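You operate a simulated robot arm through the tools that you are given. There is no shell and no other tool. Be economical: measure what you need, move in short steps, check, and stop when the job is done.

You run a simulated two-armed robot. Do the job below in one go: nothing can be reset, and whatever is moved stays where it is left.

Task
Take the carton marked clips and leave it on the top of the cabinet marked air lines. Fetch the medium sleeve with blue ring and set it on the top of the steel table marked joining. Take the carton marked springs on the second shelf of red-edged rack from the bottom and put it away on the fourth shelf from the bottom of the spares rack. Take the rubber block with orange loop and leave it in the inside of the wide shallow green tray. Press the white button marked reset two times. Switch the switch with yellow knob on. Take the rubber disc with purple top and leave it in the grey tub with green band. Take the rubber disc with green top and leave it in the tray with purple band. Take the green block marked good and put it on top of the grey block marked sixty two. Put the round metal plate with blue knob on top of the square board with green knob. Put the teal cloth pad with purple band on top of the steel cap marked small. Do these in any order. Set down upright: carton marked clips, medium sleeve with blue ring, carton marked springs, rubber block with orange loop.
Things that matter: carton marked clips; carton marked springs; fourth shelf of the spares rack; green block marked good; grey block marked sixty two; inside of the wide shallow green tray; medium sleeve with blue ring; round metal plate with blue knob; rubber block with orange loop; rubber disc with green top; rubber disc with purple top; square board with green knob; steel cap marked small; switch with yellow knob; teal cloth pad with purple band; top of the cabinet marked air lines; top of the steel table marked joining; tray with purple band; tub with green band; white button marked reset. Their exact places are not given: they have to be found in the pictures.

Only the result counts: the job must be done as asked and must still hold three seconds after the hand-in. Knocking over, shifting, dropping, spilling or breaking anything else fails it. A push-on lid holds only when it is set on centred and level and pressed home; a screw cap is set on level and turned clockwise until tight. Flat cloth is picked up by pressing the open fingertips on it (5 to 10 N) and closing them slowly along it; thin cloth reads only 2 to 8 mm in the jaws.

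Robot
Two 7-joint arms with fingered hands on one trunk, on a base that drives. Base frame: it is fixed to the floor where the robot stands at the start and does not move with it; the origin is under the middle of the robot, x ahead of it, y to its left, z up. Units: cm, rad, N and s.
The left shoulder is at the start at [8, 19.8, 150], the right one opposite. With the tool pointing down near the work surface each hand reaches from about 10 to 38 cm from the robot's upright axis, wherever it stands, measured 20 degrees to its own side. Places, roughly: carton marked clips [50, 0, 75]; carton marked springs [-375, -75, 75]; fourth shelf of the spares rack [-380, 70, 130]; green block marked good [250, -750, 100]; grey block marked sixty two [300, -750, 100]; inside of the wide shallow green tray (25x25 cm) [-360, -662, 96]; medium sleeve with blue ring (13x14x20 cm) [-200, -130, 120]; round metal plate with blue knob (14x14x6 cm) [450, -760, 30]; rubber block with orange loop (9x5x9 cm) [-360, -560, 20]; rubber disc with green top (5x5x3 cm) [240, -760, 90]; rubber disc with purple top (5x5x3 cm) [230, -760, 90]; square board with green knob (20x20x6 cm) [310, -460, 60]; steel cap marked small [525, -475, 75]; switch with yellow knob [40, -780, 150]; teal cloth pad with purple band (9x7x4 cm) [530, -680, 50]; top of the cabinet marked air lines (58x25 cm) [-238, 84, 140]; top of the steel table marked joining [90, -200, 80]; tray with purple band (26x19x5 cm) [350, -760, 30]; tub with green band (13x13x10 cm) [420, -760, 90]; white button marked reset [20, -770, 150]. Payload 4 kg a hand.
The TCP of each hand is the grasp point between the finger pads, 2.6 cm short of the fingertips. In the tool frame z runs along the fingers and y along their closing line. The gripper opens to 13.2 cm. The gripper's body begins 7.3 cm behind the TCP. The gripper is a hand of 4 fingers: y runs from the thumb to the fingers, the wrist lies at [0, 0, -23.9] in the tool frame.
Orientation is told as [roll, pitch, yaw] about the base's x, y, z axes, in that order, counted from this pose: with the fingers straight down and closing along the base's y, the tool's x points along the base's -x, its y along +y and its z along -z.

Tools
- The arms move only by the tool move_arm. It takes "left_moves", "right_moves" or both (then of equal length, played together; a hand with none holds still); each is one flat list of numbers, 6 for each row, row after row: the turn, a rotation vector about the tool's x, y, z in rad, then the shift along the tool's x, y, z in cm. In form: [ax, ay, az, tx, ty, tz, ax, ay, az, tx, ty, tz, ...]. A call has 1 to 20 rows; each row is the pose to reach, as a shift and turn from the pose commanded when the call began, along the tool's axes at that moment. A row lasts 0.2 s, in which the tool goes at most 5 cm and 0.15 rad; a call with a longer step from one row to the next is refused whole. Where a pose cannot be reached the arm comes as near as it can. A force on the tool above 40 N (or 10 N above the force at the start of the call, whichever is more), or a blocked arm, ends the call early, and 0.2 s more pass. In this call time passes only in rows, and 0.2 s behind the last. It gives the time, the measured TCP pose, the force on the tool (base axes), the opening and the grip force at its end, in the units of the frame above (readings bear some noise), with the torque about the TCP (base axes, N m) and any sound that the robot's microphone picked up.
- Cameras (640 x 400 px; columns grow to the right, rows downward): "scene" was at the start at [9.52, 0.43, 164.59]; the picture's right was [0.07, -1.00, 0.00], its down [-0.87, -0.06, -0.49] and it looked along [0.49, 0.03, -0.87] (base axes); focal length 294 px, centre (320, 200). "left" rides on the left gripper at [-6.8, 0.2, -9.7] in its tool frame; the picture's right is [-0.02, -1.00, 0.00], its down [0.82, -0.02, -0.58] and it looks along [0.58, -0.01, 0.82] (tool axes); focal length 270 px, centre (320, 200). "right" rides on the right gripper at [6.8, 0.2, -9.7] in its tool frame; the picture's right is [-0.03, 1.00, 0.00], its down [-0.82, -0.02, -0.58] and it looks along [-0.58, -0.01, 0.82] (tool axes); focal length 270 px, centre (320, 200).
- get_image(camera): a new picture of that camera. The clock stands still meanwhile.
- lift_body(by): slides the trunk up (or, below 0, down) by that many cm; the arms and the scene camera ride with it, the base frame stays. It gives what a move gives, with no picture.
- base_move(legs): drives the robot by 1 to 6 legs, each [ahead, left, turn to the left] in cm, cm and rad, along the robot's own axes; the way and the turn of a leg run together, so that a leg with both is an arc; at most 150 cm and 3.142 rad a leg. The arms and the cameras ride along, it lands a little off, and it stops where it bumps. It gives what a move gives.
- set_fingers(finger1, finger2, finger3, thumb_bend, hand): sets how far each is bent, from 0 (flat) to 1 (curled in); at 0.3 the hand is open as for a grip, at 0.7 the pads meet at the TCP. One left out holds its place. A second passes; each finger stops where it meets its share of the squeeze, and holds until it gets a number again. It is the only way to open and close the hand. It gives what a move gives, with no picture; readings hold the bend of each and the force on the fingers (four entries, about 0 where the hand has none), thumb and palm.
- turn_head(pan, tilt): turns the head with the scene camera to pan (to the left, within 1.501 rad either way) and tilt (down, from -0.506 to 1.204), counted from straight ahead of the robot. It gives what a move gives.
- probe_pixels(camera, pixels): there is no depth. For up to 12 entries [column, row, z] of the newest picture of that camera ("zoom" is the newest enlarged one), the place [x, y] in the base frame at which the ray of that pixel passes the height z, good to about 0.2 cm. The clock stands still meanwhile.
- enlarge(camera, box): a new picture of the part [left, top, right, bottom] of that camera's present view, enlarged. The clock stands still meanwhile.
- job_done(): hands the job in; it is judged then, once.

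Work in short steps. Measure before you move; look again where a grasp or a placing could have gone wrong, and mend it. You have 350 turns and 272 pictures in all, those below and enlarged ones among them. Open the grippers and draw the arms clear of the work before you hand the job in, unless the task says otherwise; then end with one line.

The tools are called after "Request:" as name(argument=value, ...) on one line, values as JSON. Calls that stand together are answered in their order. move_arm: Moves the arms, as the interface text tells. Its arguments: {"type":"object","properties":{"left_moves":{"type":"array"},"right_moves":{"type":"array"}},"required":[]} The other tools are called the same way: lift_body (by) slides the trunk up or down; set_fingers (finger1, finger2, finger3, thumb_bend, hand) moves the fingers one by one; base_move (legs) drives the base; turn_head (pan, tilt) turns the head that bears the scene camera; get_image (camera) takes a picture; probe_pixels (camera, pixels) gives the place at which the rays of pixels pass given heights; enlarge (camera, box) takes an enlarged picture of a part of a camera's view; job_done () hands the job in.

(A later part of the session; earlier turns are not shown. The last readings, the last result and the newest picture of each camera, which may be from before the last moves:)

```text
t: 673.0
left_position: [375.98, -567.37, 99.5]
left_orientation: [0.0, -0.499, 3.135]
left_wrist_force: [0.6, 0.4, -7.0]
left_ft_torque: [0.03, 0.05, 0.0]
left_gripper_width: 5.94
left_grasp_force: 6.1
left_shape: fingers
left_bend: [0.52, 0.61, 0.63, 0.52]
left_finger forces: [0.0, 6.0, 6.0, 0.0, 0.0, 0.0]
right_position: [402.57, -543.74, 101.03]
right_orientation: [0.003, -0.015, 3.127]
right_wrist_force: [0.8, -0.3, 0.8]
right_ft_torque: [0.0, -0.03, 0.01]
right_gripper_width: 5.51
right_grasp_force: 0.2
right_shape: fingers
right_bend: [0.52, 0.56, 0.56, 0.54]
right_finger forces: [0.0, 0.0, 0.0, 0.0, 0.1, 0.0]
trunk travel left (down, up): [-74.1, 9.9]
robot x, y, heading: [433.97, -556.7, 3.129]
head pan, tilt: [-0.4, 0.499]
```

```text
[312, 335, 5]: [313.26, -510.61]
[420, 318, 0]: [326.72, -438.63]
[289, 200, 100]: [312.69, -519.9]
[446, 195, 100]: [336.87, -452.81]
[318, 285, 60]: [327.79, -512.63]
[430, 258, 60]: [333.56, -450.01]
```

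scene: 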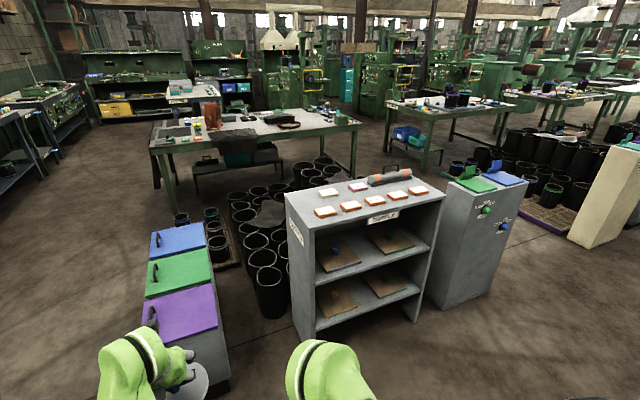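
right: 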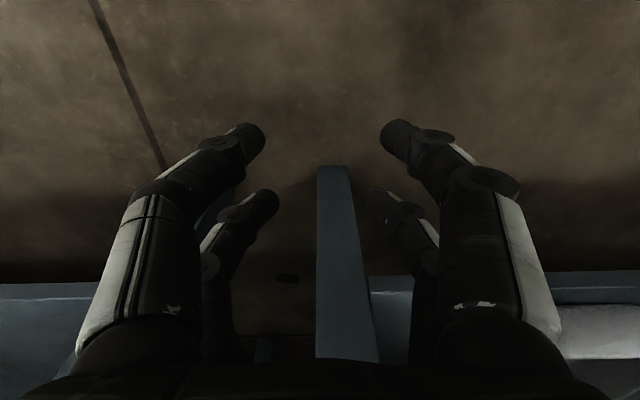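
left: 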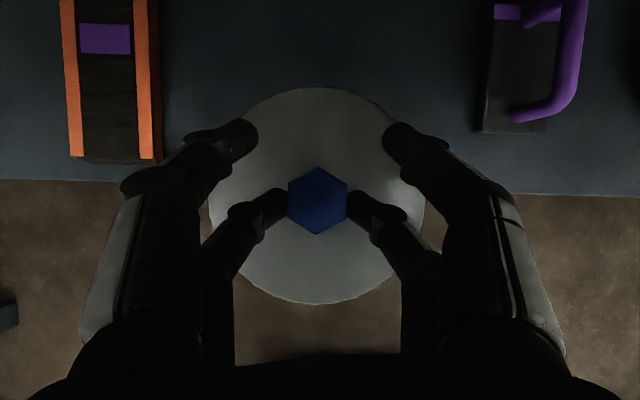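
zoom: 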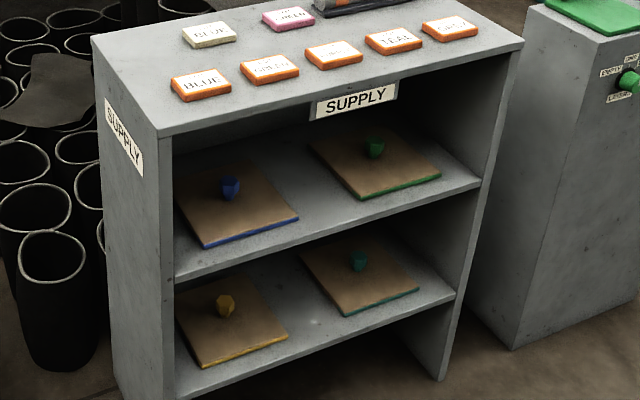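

The board with the green knob is on the upper shelf of the SUPPLY rack, right side. I move in front of it and lower to measure.

Request:
base_move(legs=[[0, -82, 0]])

Request:
lift_body(by=-35)

Request:
turn_head(pan=0.0, tilt=0.4)

Request:
get_image(camera="scene")

```text
t: 677.4
left_position: [376.78, -485.47, 99.43]
left_orientation: [-0.001, -0.497, 3.134]
left_wrist_force: [0.3, -1.1, -7.5]
left_ft_torque: [0.02, 0.03, 0.0]
left_gripper_width: 5.93
left_grasp_force: 6.1
left_shape: fingers
left_bend: [0.52, 0.61, 0.63, 0.52]
left_finger forces: [0.0, 6.2, 5.9, 0.1, 0.0, 0.0]
right_position: [403.43, -462.03, 101.21]
right_orientation: [0.0, -0.013, 3.128]
right_wrist_force: [-0.2, -0.4, 0.5]
right_ft_torque: [0.03, 0.0, 0.0]
right_gripper_width: 5.51
right_grasp_force: 0.1
right_shape: fingers
right_bend: [0.52, 0.56, 0.56, 0.54]
right_finger forces: [0.0, 0.0, 0.0, 0.0, 0.0, 0.1]
trunk travel left (down, up): [-74.1, 9.9]
robot x, y, heading: [434.78, -474.71, 3.131]
head pan, tilt: [-0.4, 0.499]
```

```text
t: 680.8
left_position: [376.85, -485.28, 64.58]
left_orientation: [0.0, -0.497, 3.132]
left_wrist_force: [0.6, -0.5, -6.6]
left_ft_torque: [0.02, 0.04, 0.03]
left_gripper_width: 5.92
left_grasp_force: 5.7
left_shape: fingers
left_bend: [0.52, 0.61, 0.63, 0.52]
left_finger forces: [0.0, 6.1, 5.9, 0.0, 0.0, 0.0]
right_position: [403.54, -461.99, 66.07]
right_orientation: [0.002, -0.014, 3.127]
right_wrist_force: [0.5, 0.1, 0.3]
right_ft_torque: [-0.01, 0.01, 0.03]
right_gripper_width: 5.51
right_grasp_force: 0.1
right_shape: fingers
right_bend: [0.52, 0.56, 0.56, 0.54]
right_finger forces: [0.0, 0.0, 0.0, 0.1, 0.0, 0.0]
trunk travel left (down, up): [-39.1, 44.9]
robot x, y, heading: [434.71, -475.01, 3.13]
head pan, tilt: [-0.4, 0.499]
```

```text
t: 681.7
left_position: [376.97, -485.39, 64.4]
left_orientation: [-0.002, -0.499, 3.134]
left_wrist_force: [-0.4, 0.4, -7.1]
left_ft_torque: [0.03, 0.01, 0.02]
left_gripper_width: 5.92
left_grasp_force: 6.1
left_shape: fingers
left_bend: [0.52, 0.61, 0.63, 0.52]
left_finger forces: [0.0, 6.0, 5.9, 0.1, 0.1, 0.0]
right_position: [403.56, -461.88, 66.11]
right_orientation: [0.001, -0.014, 3.128]
right_wrist_force: [-0.1, -0.2, -0.5]
right_ft_torque: [0.01, -0.01, 0.0]
right_gripper_width: 5.53
right_grasp_force: 0.0
right_shape: fingers
right_bend: [0.52, 0.56, 0.56, 0.54]
right_finger forces: [0.0, 0.1, 0.1, 0.0, 0.0, 0.0]
trunk travel left (down, up): [-39.1, 44.9]
robot x, y, heading: [434.68, -474.38, 3.131]
head pan, tilt: [0.0, 0.4]
```

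```text
52 pictures are left
```

scene: 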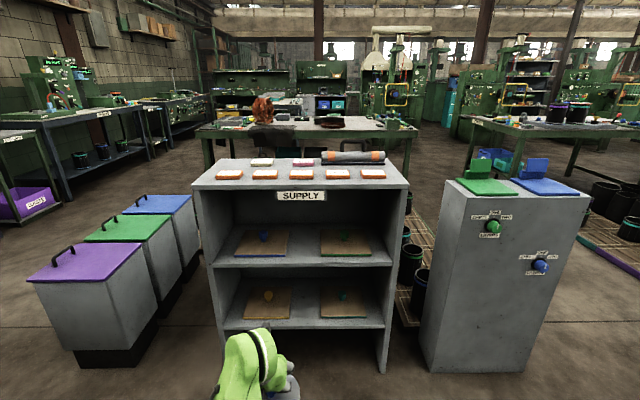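

Request:
enlarge(camera="scene", box=[190, 150, 420, 330])

Request:
probe_pixels(camera="zoom", pixels=[[50, 325, 60], [50, 325, 65], [560, 318, 60], [560, 318, 65], [5, 115, 95], [5, 115, 100], [605, 112, 95], [605, 112, 100], [425, 243, 66], [425, 243, 70], [360, 283, 63], [495, 278, 63]])

```text
2.22 times, centred on (305, 240) of scene
```

zoom: 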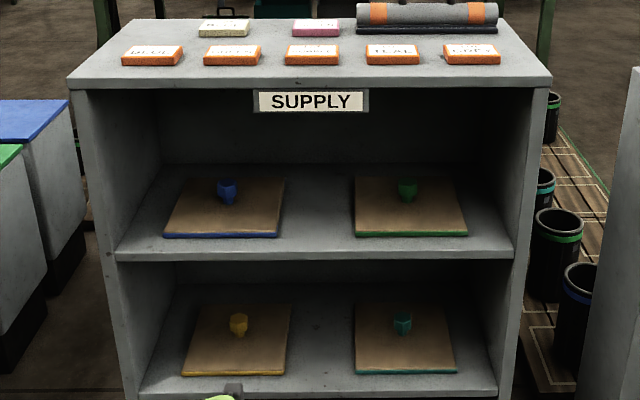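

```text
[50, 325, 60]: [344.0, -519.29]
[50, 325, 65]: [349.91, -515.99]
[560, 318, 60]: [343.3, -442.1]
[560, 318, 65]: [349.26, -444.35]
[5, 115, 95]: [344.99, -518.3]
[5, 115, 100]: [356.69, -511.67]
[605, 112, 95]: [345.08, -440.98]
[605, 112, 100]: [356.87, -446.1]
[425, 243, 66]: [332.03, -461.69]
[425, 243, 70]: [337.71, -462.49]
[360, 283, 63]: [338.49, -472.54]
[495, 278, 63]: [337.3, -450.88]
```

Request:
probe_pixels(camera="zoom", pixels=[[118, 260, 60], [118, 260, 55], [513, 255, 60], [513, 255, 55], [68, 88, 95], [68, 88, 90], [550, 82, 95], [550, 82, 90], [355, 237, 57], [468, 235, 57], [358, 178, 57], [408, 188, 62]])

```text
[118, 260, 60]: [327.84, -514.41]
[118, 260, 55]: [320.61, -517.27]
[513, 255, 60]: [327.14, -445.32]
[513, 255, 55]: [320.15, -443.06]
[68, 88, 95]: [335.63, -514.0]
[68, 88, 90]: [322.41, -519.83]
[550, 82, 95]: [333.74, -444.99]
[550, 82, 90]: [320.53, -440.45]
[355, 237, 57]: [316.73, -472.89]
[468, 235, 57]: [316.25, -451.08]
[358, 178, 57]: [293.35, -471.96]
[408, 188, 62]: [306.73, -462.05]
```

At this tilt the wrist would strike the rack's top panel (underside z≈92), so I must regrip the knob flatter. I set the plate on the clear floor here to regrip.

Request:
lift_body(by=-38)

Request:
move_arm(left_moves=[0, 0, 0, 1.5, 0, 2.8, 0, 0, 0, 3, 0, 5.6, 0, 0, 0, 4.5, 0, 8.4, 0, 0, 0, 6, 0, 11.2, 0, 0, 0, 7, 0, 13])

Request:
get_image(camera="left")

```text
t: 685.4
left_position: [377.02, -485.37, 26.5]
left_orientation: [-0.001, -0.5, 3.131]
left_wrist_force: [0.1, 0.2, -5.8]
left_ft_torque: [0.0, -0.01, -0.01]
left_gripper_width: 5.93
left_grasp_force: 6.2
left_shape: fingers
left_bend: [0.52, 0.61, 0.63, 0.52]
left_finger forces: [0.0, 6.0, 5.8, 0.0, 0.0, 0.0]
right_position: [403.59, -461.96, 28.31]
right_orientation: [0.002, -0.013, 3.129]
right_wrist_force: [-0.4, 0.2, 0.0]
right_ft_torque: [-0.03, 0.01, -0.02]
right_gripper_width: 5.52
right_grasp_force: 0.0
right_shape: fingers
right_bend: [0.52, 0.56, 0.56, 0.54]
right_finger forces: [0.0, 0.0, 0.0, 0.0, 0.0, 0.0]
trunk travel left (down, up): [-1.1, 82.9]
robot x, y, heading: [434.67, -475.01, 3.126]
head pan, tilt: [0.0, 0.4]
```

```text
t: 686.6
left_position: [376.76, -485.42, 11.76]
left_orientation: [-0.002, -0.499, 3.135]
left_wrist_force: [0.3, 0.2, -6.2]
left_ft_torque: [0.0, 0.02, 0.0]
left_gripper_width: 5.93
left_grasp_force: 6.5
left_shape: fingers
left_bend: [0.52, 0.61, 0.63, 0.52]
left_finger forces: [0.1, 6.0, 5.9, 0.0, 0.0, 0.0]
right_position: [403.48, -461.94, 28.03]
right_orientation: [0.001, -0.014, 3.128]
right_wrist_force: [-0.3, 0.8, -1.0]
right_ft_torque: [0.01, -0.01, 0.01]
right_gripper_width: 5.52
right_grasp_force: 0.0
right_shape: fingers
right_bend: [0.52, 0.56, 0.56, 0.54]
right_finger forces: [0.1, 0.0, 0.1, 0.0, 0.0, 0.0]
trunk travel left (down, up): [-1.1, 82.9]
robot x, y, heading: [435.0, -475.11, 3.128]
head pan, tilt: [0.0, 0.4]
```

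```text
50 pictures are left
```

left: 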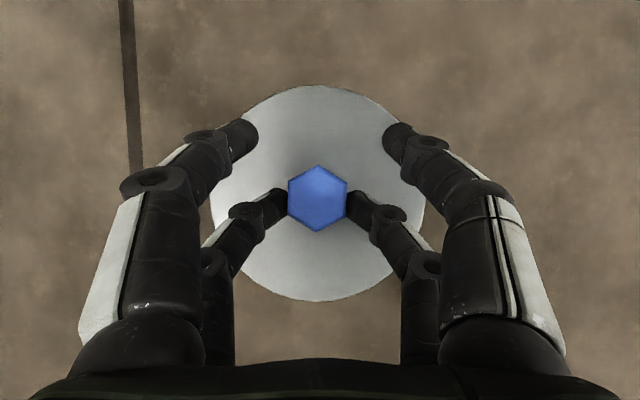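

Request:
move_arm(left_moves=[0, 0, 0, 1.2, 0, 2.2, 0, 0, 0, 2.3, 0, 4.2])

Request:
move_arm(left_moves=[0, 0, 0, 0.3, 0, 0.6])

Request:
move_arm(left_moves=[0, 0, 0, 0.3, 0, 0.6])

Request:
move_arm(left_moves=[0, 0, 0, 0.3, 0, 0.6])

```text
t: 687.2
left_position: [375.98, -485.27, 8.87]
left_orientation: [-0.003, -0.528, 3.139]
left_wrist_force: [2.1, 0.0, -0.4]
left_ft_torque: [0.01, -0.06, -0.03]
left_gripper_width: 5.93
left_grasp_force: 2.2
left_shape: fingers
left_bend: [0.52, 0.67, 0.68, 0.52]
left_finger forces: [0.0, 2.4, 2.5, 0.0, 0.0, 0.1]
right_position: [403.76, -461.99, 28.77]
right_orientation: [0.003, -0.023, 3.127]
right_wrist_force: [-0.4, -0.2, -0.8]
right_ft_torque: [-0.01, 0.0, 0.0]
right_gripper_width: 5.53
right_grasp_force: 0.1
right_shape: fingers
right_bend: [0.52, 0.56, 0.56, 0.54]
right_finger forces: [0.1, 0.0, 0.0, 0.0, 0.0, 0.1]
trunk travel left (down, up): [-1.1, 82.9]
robot x, y, heading: [434.64, -474.39, 3.128]
head pan, tilt: [0.0, 0.4]
```

```text
t: 687.8
left_position: [375.0, -485.22, 9.31]
left_orientation: [-0.009, -0.555, -3.14]
left_wrist_force: [0.0, -0.3, 0.5]
left_ft_torque: [0.01, -0.03, 0.04]
left_gripper_width: 5.95
left_grasp_force: 0.0
left_shape: fingers
left_bend: [0.52, 0.7, 0.71, 0.52]
left_finger forces: [0.0, 0.1, 0.0, 0.0, 0.0, 0.0]
right_position: [403.73, -461.94, 28.32]
right_orientation: [0.004, -0.025, 3.127]
right_wrist_force: [-0.1, -0.6, 0.2]
right_ft_torque: [-0.01, 0.01, 0.01]
right_gripper_width: 5.55
right_grasp_force: 0.1
right_shape: fingers
right_bend: [0.52, 0.56, 0.56, 0.54]
right_finger forces: [0.1, 0.0, 0.0, 0.0, 0.1, 0.1]
trunk travel left (down, up): [-1.1, 82.9]
robot x, y, heading: [435.21, -474.92, 3.127]
head pan, tilt: [0.0, 0.4]
stopped in row 1 (left hand): the arm was blocked; the commanded pose is now the measured one
```

```text
t: 688.2
left_position: [374.89, -485.25, 9.02]
left_orientation: [-0.009, -0.562, -3.14]
left_wrist_force: [9.1, -3.6, 24.5]
left_ft_torque: [-0.21, -0.29, 0.03]
left_gripper_width: 5.92
left_grasp_force: 14.1
left_shape: fingers
left_bend: [0.52, 0.72, 0.71, 0.52]
left_finger forces: [0.0, 18.1, 9.5, 0.0, 0.0, 0.0]
right_position: [403.84, -461.91, 28.53]
right_orientation: [0.004, -0.025, 3.127]
right_wrist_force: [0.7, -0.4, 0.5]
right_ft_torque: [0.04, 0.01, 0.0]
right_gripper_width: 5.54
right_grasp_force: 0.1
right_shape: fingers
right_bend: [0.52, 0.56, 0.56, 0.54]
right_finger forces: [0.1, 0.0, 0.0, 0.0, 0.0, 0.0]
trunk travel left (down, up): [-1.1, 82.9]
robot x, y, heading: [434.83, -474.77, 3.13]
head pan, tilt: [0.0, 0.4]
```

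```text
t: 688.5
left_position: [374.18, -485.13, 9.4]
left_orientation: [-0.015, -0.577, -3.135]
left_wrist_force: [6.2, -0.6, 13.1]
left_ft_torque: [-0.04, -0.27, 0.03]
left_gripper_width: 5.93
left_grasp_force: 8.4
left_shape: fingers
left_bend: [0.52, 0.71, 0.71, 0.52]
left_finger forces: [0.1, 11.0, 6.6, 0.0, 0.0, 0.0]
right_position: [403.83, -461.9, 28.3]
right_orientation: [0.006, -0.022, 3.128]
right_wrist_force: [-0.5, 1.0, -1.1]
right_ft_torque: [0.01, -0.02, 0.05]
right_gripper_width: 5.53
right_grasp_force: 0.1
right_shape: fingers
right_bend: [0.52, 0.56, 0.56, 0.54]
right_finger forces: [0.1, 0.0, 0.0, 0.0, 0.1, 0.0]
trunk travel left (down, up): [-1.1, 82.9]
robot x, y, heading: [434.92, -474.94, 3.13]
head pan, tilt: [0.0, 0.4]
stopped in row 1 (left hand): the force on the tool passed its limit at 45 N (the readings are from after the stop); the commanded pose is now the measured one
```

The plate met the floor and slipped from the fingers (it was already at floor height). I check it.

Request:
move_arm(left_moves=[0, 0, 0, -2, 0, -3.5, 0, 0, 0, -3, 0, -6.5])

Request:
set_fingers(hand="left", finger1=0.5, finger2=0.5, finger3=0.5, thumb_bend=0.5)

Request:
move_arm(left_moves=[0, -0.13, 0, 2, 0, -2, 0, -0.26, 0, 4, 0, -4, 0, -0.37, 0, 6, 0, -6])

Request:
get_image(camera="left")

```text
t: 689.1
left_position: [375.9, -485.39, 14.8]
left_orientation: [-0.012, -0.551, -3.139]
left_wrist_force: [-0.2, 0.1, 0.5]
left_ft_torque: [-0.02, 0.0, -0.05]
left_gripper_width: 5.94
left_grasp_force: 0.0
left_shape: fingers
left_bend: [0.52, 0.7, 0.71, 0.52]
left_finger forces: [0.1, 0.0, 0.1, 0.0, 0.1, 0.1]
right_position: [403.72, -462.07, 28.09]
right_orientation: [0.001, -0.016, 3.128]
right_wrist_force: [-1.0, 0.3, 0.4]
right_ft_torque: [0.02, -0.01, 0.0]
right_gripper_width: 5.53
right_grasp_force: 0.2
right_shape: fingers
right_bend: [0.52, 0.56, 0.56, 0.54]
right_finger forces: [0.0, 0.1, 0.0, 0.0, 0.0, 0.0]
trunk travel left (down, up): [-1.1, 82.9]
robot x, y, heading: [434.96, -474.68, 3.128]
head pan, tilt: [0.0, 0.4]
```

```text
t: 690.1
left_position: [375.73, -485.29, 15.21]
left_orientation: [-0.015, -0.553, -3.136]
left_wrist_force: [1.2, 0.3, -0.8]
left_ft_torque: [-0.01, -0.01, 0.01]
left_gripper_width: 6.53
left_grasp_force: 0.1
left_shape: fingers
left_bend: [0.5, 0.5, 0.5, 0.5]
left_finger forces: [0.0, 0.1, 0.0, 0.0, 0.0, 0.1]
right_position: [403.61, -462.03, 28.12]
right_orientation: [0.002, -0.016, 3.127]
right_wrist_force: [-0.6, -0.8, 0.9]
right_ft_torque: [0.01, 0.0, -0.01]
right_gripper_width: 5.51
right_grasp_force: 0.0
right_shape: fingers
right_bend: [0.52, 0.56, 0.56, 0.54]
right_finger forces: [0.0, 0.0, 0.1, 0.1, 0.1, 0.0]
trunk travel left (down, up): [-1.1, 82.9]
robot x, y, heading: [435.13, -474.36, 3.131]
head pan, tilt: [0.0, 0.4]
```

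```text
t: 691.1
left_position: [382.4, -484.92, 21.26]
left_orientation: [-0.053, -0.999, -3.103]
left_wrist_force: [-0.8, 0.2, -0.4]
left_ft_torque: [0.04, 0.01, 0.0]
left_gripper_width: 6.55
left_grasp_force: 0.1
left_shape: fingers
left_bend: [0.5, 0.5, 0.5, 0.5]
left_finger forces: [0.0, 0.0, 0.0, 0.0, 0.0, 0.0]
right_position: [403.73, -461.85, 28.6]
right_orientation: [0.007, -0.025, 3.128]
right_wrist_force: [0.2, 0.1, 0.3]
right_ft_torque: [0.03, -0.02, 0.01]
right_gripper_width: 5.54
right_grasp_force: 0.0
right_shape: fingers
right_bend: [0.52, 0.56, 0.56, 0.54]
right_finger forces: [0.0, 0.0, 0.0, 0.1, 0.0, 0.0]
trunk travel left (down, up): [-1.1, 82.9]
robot x, y, heading: [435.22, -474.64, 3.132]
head pan, tilt: [0.0, 0.4]
stopped in row 3 (left hand): the arm was blocked; the commanded pose is now the measured one
```

```text
49 pictures are left
```

left: 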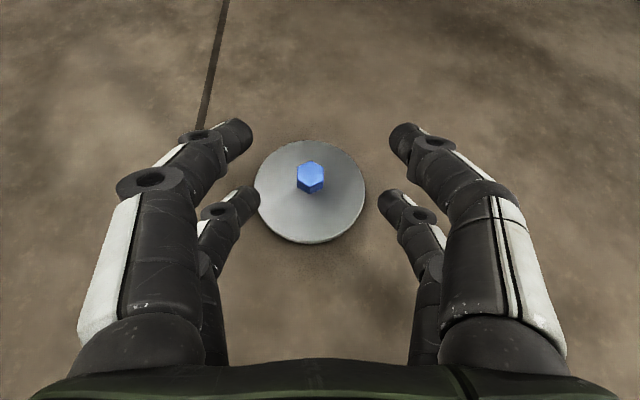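

The plate lies flat on the floor. I'll regrip it as before, then set it on the purple bin lid (z≈62) where a flatter regrip is possible.

Request:
probe_pixels(camera="left", pixels=[[310, 173, 6], [310, 186, 3], [256, 195, 1.5], [365, 190, 1.5]])

Request:
move_arm(left_moves=[0.0, 0.14, 0, 0, 0, 0, 0.0, 0.28, 0, 0, 0, 0, 0.03, 0.42, 0.03, 0, 0, 0, 0.03, 0.5, 0.03, 0, 0, 0])

Request:
get_image(camera="left")

```text
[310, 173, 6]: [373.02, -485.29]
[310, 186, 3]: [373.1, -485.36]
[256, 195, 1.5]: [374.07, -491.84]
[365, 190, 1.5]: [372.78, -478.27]
```

```text
t: 692.1
left_position: [382.3, -484.96, 19.99]
left_orientation: [-0.038, -0.478, 3.114]
left_wrist_force: [0.4, 1.0, -1.2]
left_ft_torque: [-0.02, 0.0, -0.01]
left_gripper_width: 6.57
left_grasp_force: 0.1
left_shape: fingers
left_bend: [0.5, 0.5, 0.5, 0.5]
left_finger forces: [0.0, 0.0, 0.0, 0.0, 0.0, 0.0]
right_position: [403.59, -461.86, 28.11]
right_orientation: [0.0, -0.016, 3.128]
right_wrist_force: [0.0, 0.8, 0.0]
right_ft_torque: [0.01, 0.0, 0.01]
right_gripper_width: 5.52
right_grasp_force: 0.1
right_shape: fingers
right_bend: [0.52, 0.56, 0.56, 0.54]
right_finger forces: [0.0, 0.0, 0.1, 0.1, 0.1, 0.1]
trunk travel left (down, up): [-1.1, 82.9]
robot x, y, heading: [434.72, -474.54, 3.134]
head pan, tilt: [0.0, 0.4]
```

```text
48 pictures are left
```

left: 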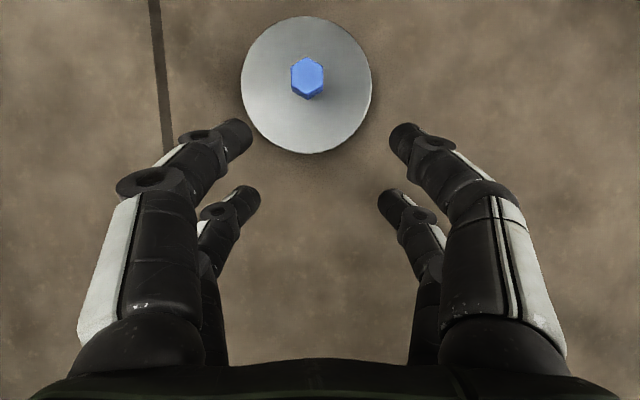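

Request:
move_arm(left_moves=[0, 0, 0, -4.26, 0.2, 2.2, 0, 0, 0, -8.5, 0.4, 4.4, 0, 0, 0, -6.5, 0.4, 8.2, 0, 0, 0, -4.6, 0.4, 12, 0, 0, 0, -3.2, 0.4, 14.6])

Request:
get_image(camera="left")

```text
t: 693.3
left_position: [372.87, -484.36, 8.46]
left_orientation: [-0.038, -0.479, 3.114]
left_wrist_force: [0.7, 0.2, 0.2]
left_ft_torque: [0.05, 0.02, 0.0]
left_gripper_width: 6.53
left_grasp_force: 0.1
left_shape: fingers
left_bend: [0.5, 0.5, 0.5, 0.5]
left_finger forces: [0.0, 0.0, 0.0, 0.0, 0.0, 0.0]
right_position: [403.63, -461.97, 28.1]
right_orientation: [0.002, -0.014, 3.127]
right_wrist_force: [0.1, 0.1, -0.4]
right_ft_torque: [0.01, 0.0, 0.0]
right_gripper_width: 5.51
right_grasp_force: 0.1
right_shape: fingers
right_bend: [0.52, 0.56, 0.56, 0.54]
right_finger forces: [0.0, 0.1, 0.0, 0.0, 0.1, 0.0]
trunk travel left (down, up): [-1.1, 82.9]
robot x, y, heading: [435.31, -474.84, 3.128]
head pan, tilt: [0.0, 0.4]
```

```text
47 pictures are left
```

left: 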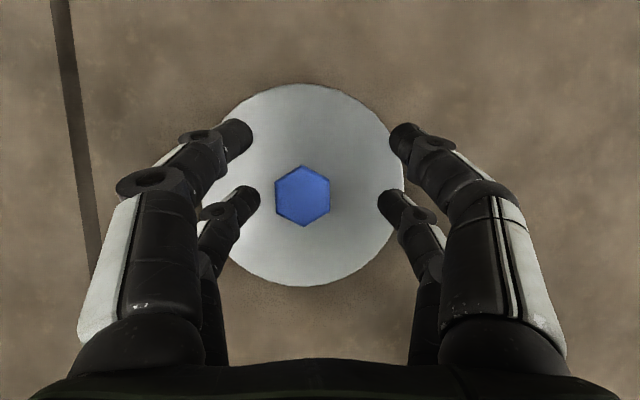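

Request:
move_arm(left_moves=[0, 0, 0, 0, 0.8, 0, 0, 0, 0, 0.55, 0.8, 1.1])

Request:
set_fingers(hand="left", finger2=0.9, finger3=0.9)

Request:
move_arm(left_moves=[0, 0, 0, -0.5, 0, -0.9, 0, 0, 0, -2, 0, -3.6])

Request:
lift_body(by=40)

Request:
lift_body(by=30)

Request:
base_move(legs=[[0, 100, 0]])

Request:
turn_head(pan=0.1, tilt=0.6)

Request:
get_image(camera="scene")

```text
t: 693.9
left_position: [372.85, -485.09, 7.17]
left_orientation: [-0.036, -0.479, 3.113]
left_wrist_force: [-0.4, -0.1, -0.4]
left_ft_torque: [-0.01, 0.0, -0.02]
left_gripper_width: 6.55
left_grasp_force: 0.1
left_shape: fingers
left_bend: [0.5, 0.5, 0.5, 0.5]
left_finger forces: [0.0, 0.0, 0.0, 0.0, 0.0, 0.0]
right_position: [403.59, -462.0, 28.18]
right_orientation: [0.0, -0.016, 3.129]
right_wrist_force: [-0.4, 0.4, -0.4]
right_ft_torque: [0.03, 0.01, 0.0]
right_gripper_width: 5.55
right_grasp_force: 0.1
right_shape: fingers
right_bend: [0.52, 0.56, 0.56, 0.54]
right_finger forces: [0.1, 0.0, 0.1, 0.1, 0.1, 0.1]
trunk travel left (down, up): [-1.1, 82.9]
robot x, y, heading: [434.88, -474.44, 3.134]
head pan, tilt: [0.0, 0.4]
```

```text
t: 694.9
left_position: [372.86, -485.26, 7.14]
left_orientation: [-0.035, -0.478, 3.114]
left_wrist_force: [-0.9, -0.3, 0.1]
left_ft_torque: [-0.03, 0.04, 0.01]
left_gripper_width: 6.54
left_grasp_force: 5.9
left_shape: fingers
left_bend: [0.5, 0.62, 0.63, 0.5]
left_finger forces: [0.0, 6.5, 6.1, 0.0, 0.0, 0.1]
right_position: [403.65, -461.98, 28.07]
right_orientation: [0.001, -0.015, 3.127]
right_wrist_force: [-0.6, 0.3, 0.1]
right_ft_torque: [0.02, -0.01, -0.02]
right_gripper_width: 5.55
right_grasp_force: 0.0
right_shape: fingers
right_bend: [0.52, 0.56, 0.56, 0.54]
right_finger forces: [0.0, 0.1, 0.0, 0.0, 0.0, 0.0]
trunk travel left (down, up): [-1.1, 82.9]
robot x, y, heading: [434.85, -474.42, 3.131]
head pan, tilt: [0.0, 0.4]
```

```text
t: 695.5
left_position: [372.81, -485.21, 11.22]
left_orientation: [-0.039, -0.477, 3.112]
left_wrist_force: [0.0, -0.3, -6.5]
left_ft_torque: [0.0, 0.06, -0.02]
left_gripper_width: 6.54
left_grasp_force: 5.7
left_shape: fingers
left_bend: [0.5, 0.61, 0.63, 0.5]
left_finger forces: [0.0, 6.0, 6.1, 0.1, 0.0, 0.0]
right_position: [403.59, -461.89, 27.99]
right_orientation: [0.0, -0.014, 3.127]
right_wrist_force: [0.0, -0.2, -0.4]
right_ft_torque: [0.0, 0.0, 0.0]
right_gripper_width: 5.52
right_grasp_force: 0.0
right_shape: fingers
right_bend: [0.52, 0.56, 0.56, 0.54]
right_finger forces: [0.0, 0.0, 0.0, 0.0, 0.0, 0.0]
trunk travel left (down, up): [-1.1, 82.9]
robot x, y, heading: [435.14, -474.83, 3.128]
head pan, tilt: [0.0, 0.4]
```

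```text
t: 699.4
left_position: [372.45, -485.45, 51.27]
left_orientation: [-0.036, -0.479, 3.113]
left_wrist_force: [-0.5, 0.0, -6.2]
left_ft_torque: [-0.02, 0.02, 0.05]
left_gripper_width: 6.55
left_grasp_force: 6.5
left_shape: fingers
left_bend: [0.5, 0.61, 0.63, 0.5]
left_finger forces: [0.1, 6.0, 6.0, 0.0, 0.1, 0.0]
right_position: [403.54, -462.03, 68.12]
right_orientation: [0.003, -0.015, 3.129]
right_wrist_force: [-0.2, 0.4, -0.5]
right_ft_torque: [-0.02, 0.0, 0.02]
right_gripper_width: 5.55
right_grasp_force: 0.0
right_shape: fingers
right_bend: [0.52, 0.56, 0.56, 0.54]
right_finger forces: [0.0, 0.1, 0.0, 0.1, 0.1, 0.0]
trunk travel left (down, up): [-41.1, 42.9]
robot x, y, heading: [435.26, -474.62, 3.13]
head pan, tilt: [0.0, 0.4]
```

```text
t: 702.4
left_position: [372.44, -485.3, 81.18]
left_orientation: [-0.038, -0.479, 3.113]
left_wrist_force: [0.4, 0.0, -5.9]
left_ft_torque: [0.0, 0.02, 0.01]
left_gripper_width: 6.57
left_grasp_force: 6.6
left_shape: fingers
left_bend: [0.5, 0.61, 0.63, 0.5]
left_finger forces: [0.1, 5.8, 6.1, 0.0, 0.0, 0.1]
right_position: [403.64, -461.89, 98.09]
right_orientation: [0.002, -0.015, 3.128]
right_wrist_force: [0.2, 0.7, 0.4]
right_ft_torque: [-0.01, -0.01, 0.02]
right_gripper_width: 5.53
right_grasp_force: 0.0
right_shape: fingers
right_bend: [0.52, 0.56, 0.56, 0.54]
right_finger forces: [0.0, 0.0, 0.0, 0.0, 0.0, 0.1]
trunk travel left (down, up): [-71.1, 12.9]
robot x, y, heading: [434.98, -474.86, 3.129]
head pan, tilt: [0.0, 0.4]
```

```text
t: 707.6
left_position: [371.2, -585.4, 81.24]
left_orientation: [-0.037, -0.478, 3.11]
left_wrist_force: [-0.2, -0.2, -7.0]
left_ft_torque: [-0.03, 0.02, -0.01]
left_gripper_width: 6.56
left_grasp_force: 6.0
left_shape: fingers
left_bend: [0.5, 0.61, 0.63, 0.5]
left_finger forces: [0.1, 6.1, 6.1, 0.1, 0.0, 0.1]
right_position: [402.28, -562.1, 98.14]
right_orientation: [0.002, -0.014, 3.125]
right_wrist_force: [0.1, 0.3, 0.3]
right_ft_torque: [0.02, 0.01, 0.02]
right_gripper_width: 5.5
right_grasp_force: 0.0
right_shape: fingers
right_bend: [0.52, 0.56, 0.56, 0.54]
right_finger forces: [0.0, 0.0, 0.0, 0.0, 0.1, 0.0]
trunk travel left (down, up): [-71.1, 12.9]
robot x, y, heading: [433.67, -574.97, 3.128]
head pan, tilt: [0.0, 0.4]
```

```text
t: 708.3
left_position: [371.3, -585.43, 81.23]
left_orientation: [-0.039, -0.479, 3.11]
left_wrist_force: [-0.4, -0.4, -7.2]
left_ft_torque: [-0.05, 0.01, -0.01]
left_gripper_width: 6.54
left_grasp_force: 6.4
left_shape: fingers
left_bend: [0.5, 0.61, 0.63, 0.5]
left_finger forces: [0.0, 6.0, 6.1, 0.0, 0.0, 0.0]
right_position: [402.26, -562.23, 98.11]
right_orientation: [0.002, -0.014, 3.123]
right_wrist_force: [-0.2, 0.1, 0.5]
right_ft_torque: [0.02, 0.01, -0.01]
right_gripper_width: 5.52
right_grasp_force: 0.0
right_shape: fingers
right_bend: [0.52, 0.56, 0.56, 0.54]
right_finger forces: [0.0, 0.0, 0.0, 0.0, 0.1, 0.0]
trunk travel left (down, up): [-71.1, 12.9]
robot x, y, heading: [433.86, -575.12, 3.12]
head pan, tilt: [0.099, 0.6]
```

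```text
46 pictures are left
```

scene: 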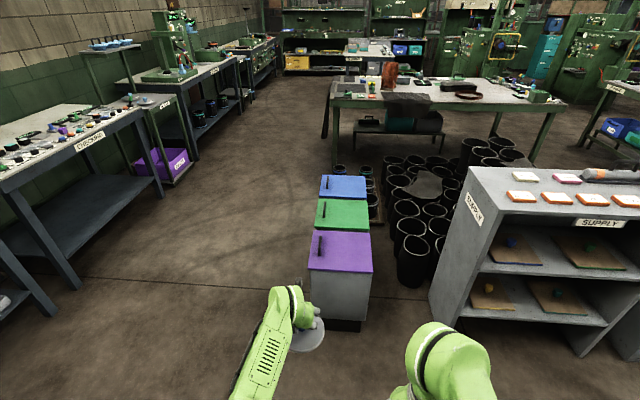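

Request:
probe_pixels(camera="scene", pixels=[[316, 318, 8], [360, 321, 8], [312, 270, 60], [371, 272, 60], [312, 270, 65], [371, 272, 65], [316, 233, 62], [371, 235, 62], [320, 245, 66]])

```text
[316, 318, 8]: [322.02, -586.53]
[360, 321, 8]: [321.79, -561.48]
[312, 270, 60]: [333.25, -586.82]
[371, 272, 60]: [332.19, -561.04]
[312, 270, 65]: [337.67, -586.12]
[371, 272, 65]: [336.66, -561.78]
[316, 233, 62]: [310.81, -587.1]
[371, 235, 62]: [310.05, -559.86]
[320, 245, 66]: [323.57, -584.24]
```

Request:
base_move(legs=[[0, -14.4, 0], [59, 0, 0]])

Request:
lift_body(by=-18)

Request:
get_image(camera="left")

```text
t: 712.6
left_position: [312.75, -569.84, 81.4]
left_orientation: [-0.038, -0.477, 3.109]
left_wrist_force: [0.7, 0.1, -7.2]
left_ft_torque: [0.03, 0.01, 0.03]
left_gripper_width: 6.54
left_grasp_force: 6.0
left_shape: fingers
left_bend: [0.5, 0.61, 0.63, 0.5]
left_finger forces: [0.0, 6.2, 6.2, 0.0, 0.0, 0.0]
right_position: [343.92, -546.82, 98.18]
right_orientation: [0.002, -0.016, 3.123]
right_wrist_force: [0.9, 0.5, 0.5]
right_ft_torque: [-0.01, 0.01, 0.01]
right_gripper_width: 5.53
right_grasp_force: 0.0
right_shape: fingers
right_bend: [0.52, 0.56, 0.56, 0.54]
right_finger forces: [0.0, 0.0, 0.0, 0.0, 0.1, 0.1]
trunk travel left (down, up): [-71.1, 12.9]
robot x, y, heading: [375.48, -559.68, 3.13]
head pan, tilt: [0.099, 0.6]
```

```text
t: 714.6
left_position: [312.68, -570.06, 63.24]
left_orientation: [-0.038, -0.477, 3.109]
left_wrist_force: [-0.1, -0.2, -6.5]
left_ft_torque: [0.01, 0.03, -0.01]
left_gripper_width: 6.57
left_grasp_force: 5.8
left_shape: fingers
left_bend: [0.5, 0.61, 0.63, 0.5]
left_finger forces: [0.1, 6.1, 6.2, 0.0, 0.1, 0.1]
right_position: [343.82, -546.82, 80.23]
right_orientation: [0.002, -0.014, 3.124]
right_wrist_force: [-0.4, -0.2, 0.3]
right_ft_torque: [-0.01, -0.04, 0.0]
right_gripper_width: 5.52
right_grasp_force: 0.1
right_shape: fingers
right_bend: [0.52, 0.56, 0.56, 0.54]
right_finger forces: [0.0, 0.0, 0.0, 0.0, 0.1, 0.1]
trunk travel left (down, up): [-53.1, 30.9]
robot x, y, heading: [375.0, -559.56, 3.12]
head pan, tilt: [0.099, 0.6]
```

```text
45 pictures are left
```

left: 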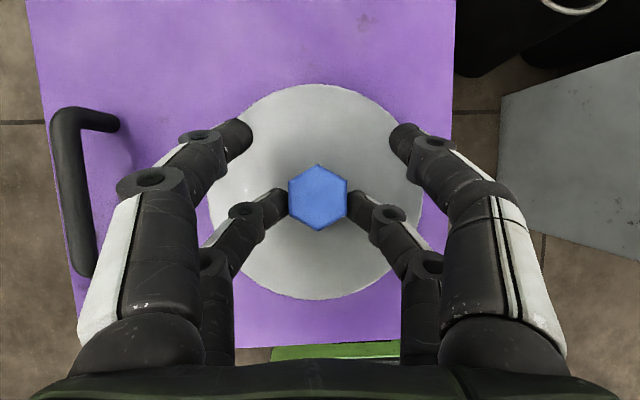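

Request:
lift_body(by=-4)

Request:
lift_body(by=-1)

Request:
lift_body(by=-1)

```text
t: 715.4
left_position: [312.59, -570.01, 59.68]
left_orientation: [-0.037, -0.486, 3.109]
left_wrist_force: [2.0, -2.9, 16.2]
left_ft_torque: [-0.39, -0.15, -0.02]
left_gripper_width: 6.56
left_grasp_force: 15.8
left_shape: fingers
left_bend: [0.5, 0.69, 0.65, 0.5]
left_finger forces: [0.0, 25.3, 6.7, 0.0, 0.0, 0.1]
right_position: [343.84, -546.86, 76.26]
right_orientation: [0.002, -0.018, 3.123]
right_wrist_force: [0.3, 0.7, 0.9]
right_ft_torque: [0.01, 0.0, -0.03]
right_gripper_width: 5.51
right_grasp_force: 0.1
right_shape: fingers
right_bend: [0.52, 0.56, 0.56, 0.54]
right_finger forces: [0.0, 0.1, 0.1, 0.1, 0.0, 0.1]
trunk travel left (down, up): [-49.1, 34.9]
robot x, y, heading: [375.14, -559.76, 3.131]
head pan, tilt: [0.099, 0.6]
```

```text
t: 715.9
left_position: [312.27, -569.91, 59.62]
left_orientation: [-0.039, -0.5, 3.111]
left_wrist_force: [10.1, -1.8, 21.8]
left_ft_torque: [-0.11, -0.52, 0.03]
left_gripper_width: 6.55
left_grasp_force: 23.9
left_shape: fingers
left_bend: [0.5, 0.7, 0.66, 0.5]
left_finger forces: [0.1, 30.7, 16.9, 0.0, 0.1, 0.1]
right_position: [344.01, -546.77, 75.4]
right_orientation: [0.001, -0.019, 3.124]
right_wrist_force: [0.2, 0.4, -0.1]
right_ft_torque: [0.03, 0.0, 0.02]
right_gripper_width: 5.53
right_grasp_force: 0.1
right_shape: fingers
right_bend: [0.52, 0.56, 0.56, 0.54]
right_finger forces: [0.1, 0.0, 0.1, 0.1, 0.0, 0.0]
trunk travel left (down, up): [-48.3, 35.7]
robot x, y, heading: [375.01, -559.64, 3.133]
head pan, tilt: [0.099, 0.6]
stopped: the force on the tool passed its limit at 44 N (the readings are from after the stop); the commanded pose is now the measured one
```

```text
t: 716.3
left_position: [311.75, -569.8, 59.55]
left_orientation: [-0.044, -0.519, 3.112]
left_wrist_force: [11.1, -1.4, 23.3]
left_ft_torque: [-0.09, -0.56, -0.01]
left_gripper_width: 6.57
left_grasp_force: 26.6
left_shape: fingers
left_bend: [0.5, 0.7, 0.67, 0.5]
left_finger forces: [0.1, 32.1, 20.4, 0.0, 0.2, 0.0]
right_position: [344.0, -546.72, 74.63]
right_orientation: [0.001, -0.018, 3.123]
right_wrist_force: [-1.3, 0.2, 0.0]
right_ft_torque: [0.01, -0.06, -0.02]
right_gripper_width: 5.51
right_grasp_force: 0.0
right_shape: fingers
right_bend: [0.52, 0.56, 0.56, 0.54]
right_finger forces: [0.0, 0.1, 0.1, 0.0, 0.0, 0.0]
trunk travel left (down, up): [-47.5, 36.5]
robot x, y, heading: [375.16, -559.55, 3.127]
head pan, tilt: [0.099, 0.6]
stopped: the force on the tool passed its limit at 45 N (the readings are from after the stop); the commanded pose is now the measured one
```

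Plate rests on the lid. I unload, open, withdraw and pitch the hand flatter (to about -1.2).

Request:
lift_body(by=1.2)

Request:
set_fingers(hand="left", finger2=0.5, finger3=0.5)

Request:
move_arm(left_moves=[0, 0, 0, -1, 0, -2.5, 0, 0, 0, -1, 0, -5.5, 0, -0.1, 0, 2, 0, -8, 0, -0.24, 0, 5, 0, -10, 0, -0.38, 0, 6, 0, -11, 0, -0.52, 0, 6, 0, -11, 0, -0.68, 0, 6, 0, -11])

Request:
get_image(camera="left")

```text
t: 716.9
left_position: [311.95, -570.02, 60.06]
left_orientation: [-0.039, -0.503, 3.11]
left_wrist_force: [0.0, -0.4, -5.8]
left_ft_torque: [-0.04, 0.04, -0.02]
left_gripper_width: 6.52
left_grasp_force: 8.3
left_shape: fingers
left_bend: [0.5, 0.64, 0.64, 0.5]
left_finger forces: [0.0, 10.8, 6.8, 0.0, 0.0, 0.0]
right_position: [343.71, -546.81, 75.8]
right_orientation: [0.004, -0.015, 3.123]
right_wrist_force: [-0.1, 1.2, -0.7]
right_ft_torque: [0.0, 0.01, 0.0]
right_gripper_width: 5.53
right_grasp_force: 0.1
right_shape: fingers
right_bend: [0.52, 0.56, 0.56, 0.54]
right_finger forces: [0.1, 0.1, 0.0, 0.0, 0.0, 0.0]
trunk travel left (down, up): [-48.7, 35.3]
robot x, y, heading: [375.52, -559.7, 3.123]
head pan, tilt: [0.099, 0.6]
```

```text
t: 717.9
left_position: [311.93, -569.99, 60.27]
left_orientation: [-0.041, -0.509, 3.11]
left_wrist_force: [-0.1, 1.0, 0.4]
left_ft_torque: [0.01, -0.03, -0.03]
left_gripper_width: 6.54
left_grasp_force: 0.0
left_shape: fingers
left_bend: [0.5, 0.5, 0.5, 0.5]
left_finger forces: [0.0, 0.1, 0.1, 0.1, 0.0, 0.0]
right_position: [343.85, -546.76, 75.8]
right_orientation: [0.001, -0.016, 3.123]
right_wrist_force: [0.3, 0.0, 0.0]
right_ft_torque: [0.0, 0.02, 0.01]
right_gripper_width: 5.55
right_grasp_force: 0.1
right_shape: fingers
right_bend: [0.52, 0.56, 0.56, 0.54]
right_finger forces: [0.0, 0.0, 0.1, 0.0, 0.0, 0.1]
trunk travel left (down, up): [-48.7, 35.3]
robot x, y, heading: [375.11, -560.12, 3.129]
head pan, tilt: [0.099, 0.6]
```

```text
refused: row 7 steps farther than a row can; nothing moved
```

```text
44 pictures are left
```

left: 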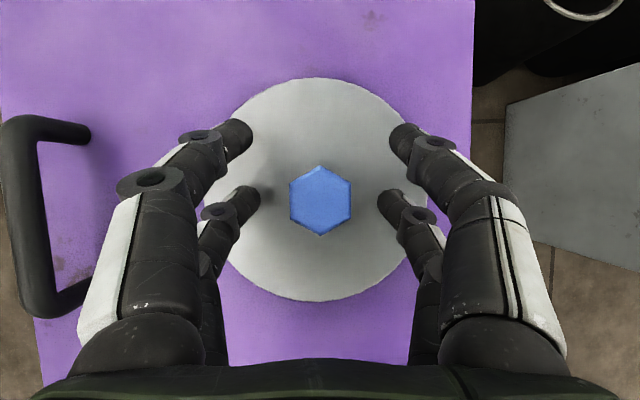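

Request:
move_arm(left_moves=[0, 0, 0, -1, 0, -2.5, 0, 0, 0, -1, 0, -5.5, 0, -0.1, 0, 1.5, 0, -8, 0, -0.23, 0, 4.5, 0, -10, 0, -0.36, 0, 6, 0, -11, 0, -0.49, 0, 6, 0, -11, 0, -0.6, 0, 6, 0, -11, 0, -0.69, 0, 6, 0, -11])

Request:
get_image(camera="left")

```text
t: 719.7
left_position: [322.45, -570.72, 67.01]
left_orientation: [-0.097, -1.2, -3.103]
left_wrist_force: [-0.6, -0.4, 0.3]
left_ft_torque: [-0.01, -0.04, -0.01]
left_gripper_width: 6.56
left_grasp_force: 0.0
left_shape: fingers
left_bend: [0.5, 0.5, 0.5, 0.5]
left_finger forces: [0.0, 0.0, 0.1, 0.1, 0.1, 0.1]
right_position: [343.8, -546.85, 75.88]
right_orientation: [0.002, -0.015, 3.122]
right_wrist_force: [-0.6, 0.1, -0.8]
right_ft_torque: [-0.03, 0.03, 0.01]
right_gripper_width: 5.51
right_grasp_force: 0.1
right_shape: fingers
right_bend: [0.52, 0.56, 0.56, 0.54]
right_finger forces: [0.1, 0.1, 0.0, 0.0, 0.1, 0.0]
trunk travel left (down, up): [-48.7, 35.3]
robot x, y, heading: [374.79, -559.64, 3.13]
head pan, tilt: [0.099, 0.6]
```

```text
43 pictures are left
```

left: 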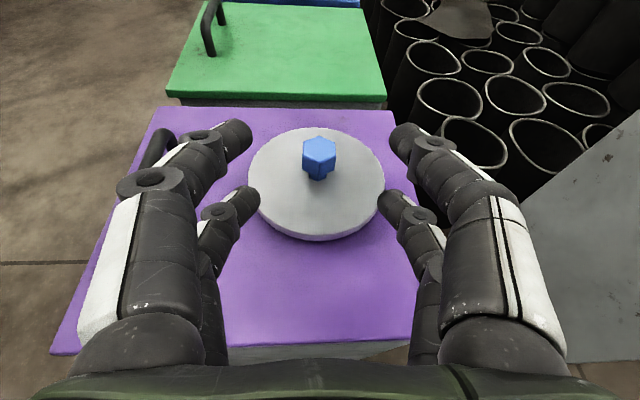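

Request:
probe_pixels(camera="left", pixels=[[319, 145, 58.6], [319, 160, 57], [248, 190, 54], [384, 190, 54], [315, 238, 53.5], [315, 128, 54]])

```text
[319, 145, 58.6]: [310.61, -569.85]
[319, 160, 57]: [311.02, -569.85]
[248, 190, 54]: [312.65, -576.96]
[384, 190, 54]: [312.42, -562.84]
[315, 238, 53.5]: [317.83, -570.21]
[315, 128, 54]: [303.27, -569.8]
```

Request:
move_arm(left_moves=[0, 0, 0, 0.8, -0.05, 3, 0, 0, 0, 1.6, -0.1, 6, 0, 0, 0, 2.3, -0.15, 9, 0, 0, 0, 3.1, -0.2, 11.9])

Request:
get_image(camera="left")

```text
t: 720.7
left_position: [312.46, -569.73, 59.67]
left_orientation: [-0.097, -1.194, -3.104]
left_wrist_force: [-0.3, 0.3, 0.0]
left_ft_torque: [-0.02, 0.0, 0.02]
left_gripper_width: 6.54
left_grasp_force: 0.0
left_shape: fingers
left_bend: [0.5, 0.5, 0.5, 0.5]
left_finger forces: [0.0, 0.0, 0.0, 0.0, 0.0, 0.0]
right_position: [343.82, -546.81, 75.76]
right_orientation: [0.003, -0.016, 3.122]
right_wrist_force: [-0.3, 0.6, -0.3]
right_ft_torque: [0.0, -0.02, 0.03]
right_gripper_width: 5.52
right_grasp_force: 0.0
right_shape: fingers
right_bend: [0.52, 0.56, 0.56, 0.54]
right_finger forces: [0.0, 0.0, 0.1, 0.0, 0.1, 0.0]
trunk travel left (down, up): [-48.7, 35.3]
robot x, y, heading: [374.89, -559.91, 3.13]
head pan, tilt: [0.099, 0.6]
```

```text
42 pictures are left
```

left: 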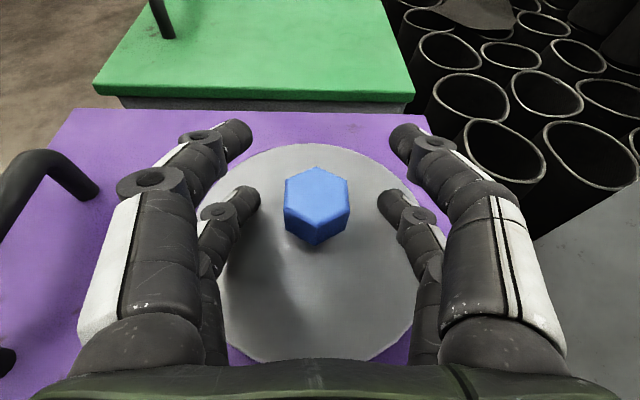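

Request:
set_fingers(hand="left", finger2=0.9, finger3=0.9)

Request:
lift_body(by=2)

Request:
get_image(camera="left")

```text
t: 721.7
left_position: [312.56, -569.79, 59.68]
left_orientation: [-0.093, -1.197, -3.105]
left_wrist_force: [0.3, 0.8, 0.2]
left_ft_torque: [0.02, -0.04, -0.03]
left_gripper_width: 6.55
left_grasp_force: 6.5
left_shape: fingers
left_bend: [0.5, 0.64, 0.67, 0.5]
left_finger forces: [0.0, 6.8, 6.5, 0.1, 0.0, 0.0]
right_position: [343.74, -546.82, 75.85]
right_orientation: [0.0, -0.016, 3.123]
right_wrist_force: [0.2, -0.5, -0.1]
right_ft_torque: [-0.01, 0.02, 0.01]
right_gripper_width: 5.55
right_grasp_force: 0.0
right_shape: fingers
right_bend: [0.52, 0.56, 0.56, 0.54]
right_finger forces: [0.0, 0.0, 0.0, 0.0, 0.0, 0.0]
trunk travel left (down, up): [-48.7, 35.3]
robot x, y, heading: [375.01, -559.6, 3.126]
head pan, tilt: [0.099, 0.6]
```

```text
t: 722.4
left_position: [312.44, -569.72, 61.78]
left_orientation: [-0.096, -1.199, -3.103]
left_wrist_force: [0.7, 1.7, 0.5]
left_ft_torque: [0.0, 0.02, 0.0]
left_gripper_width: 6.55
left_grasp_force: 0.1
left_shape: fingers
left_bend: [0.5, 0.7, 0.71, 0.5]
left_finger forces: [0.0, 0.0, 0.0, 0.0, 0.0, 0.0]
right_position: [343.83, -546.73, 77.71]
right_orientation: [0.001, -0.017, 3.123]
right_wrist_force: [0.0, 1.1, 0.2]
right_ft_torque: [-0.01, 0.01, -0.01]
right_gripper_width: 5.55
right_grasp_force: 0.0
right_shape: fingers
right_bend: [0.52, 0.56, 0.56, 0.54]
right_finger forces: [0.0, 0.1, 0.1, 0.0, 0.0, 0.1]
trunk travel left (down, up): [-50.7, 33.3]
robot x, y, heading: [375.36, -559.74, 3.128]
head pan, tilt: [0.099, 0.6]
```

```text
41 pictures are left
```

left: 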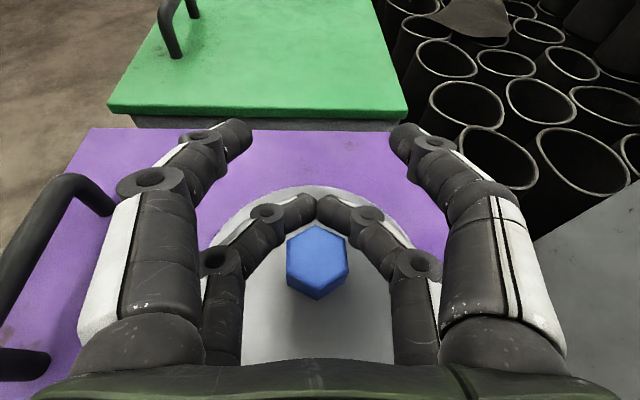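

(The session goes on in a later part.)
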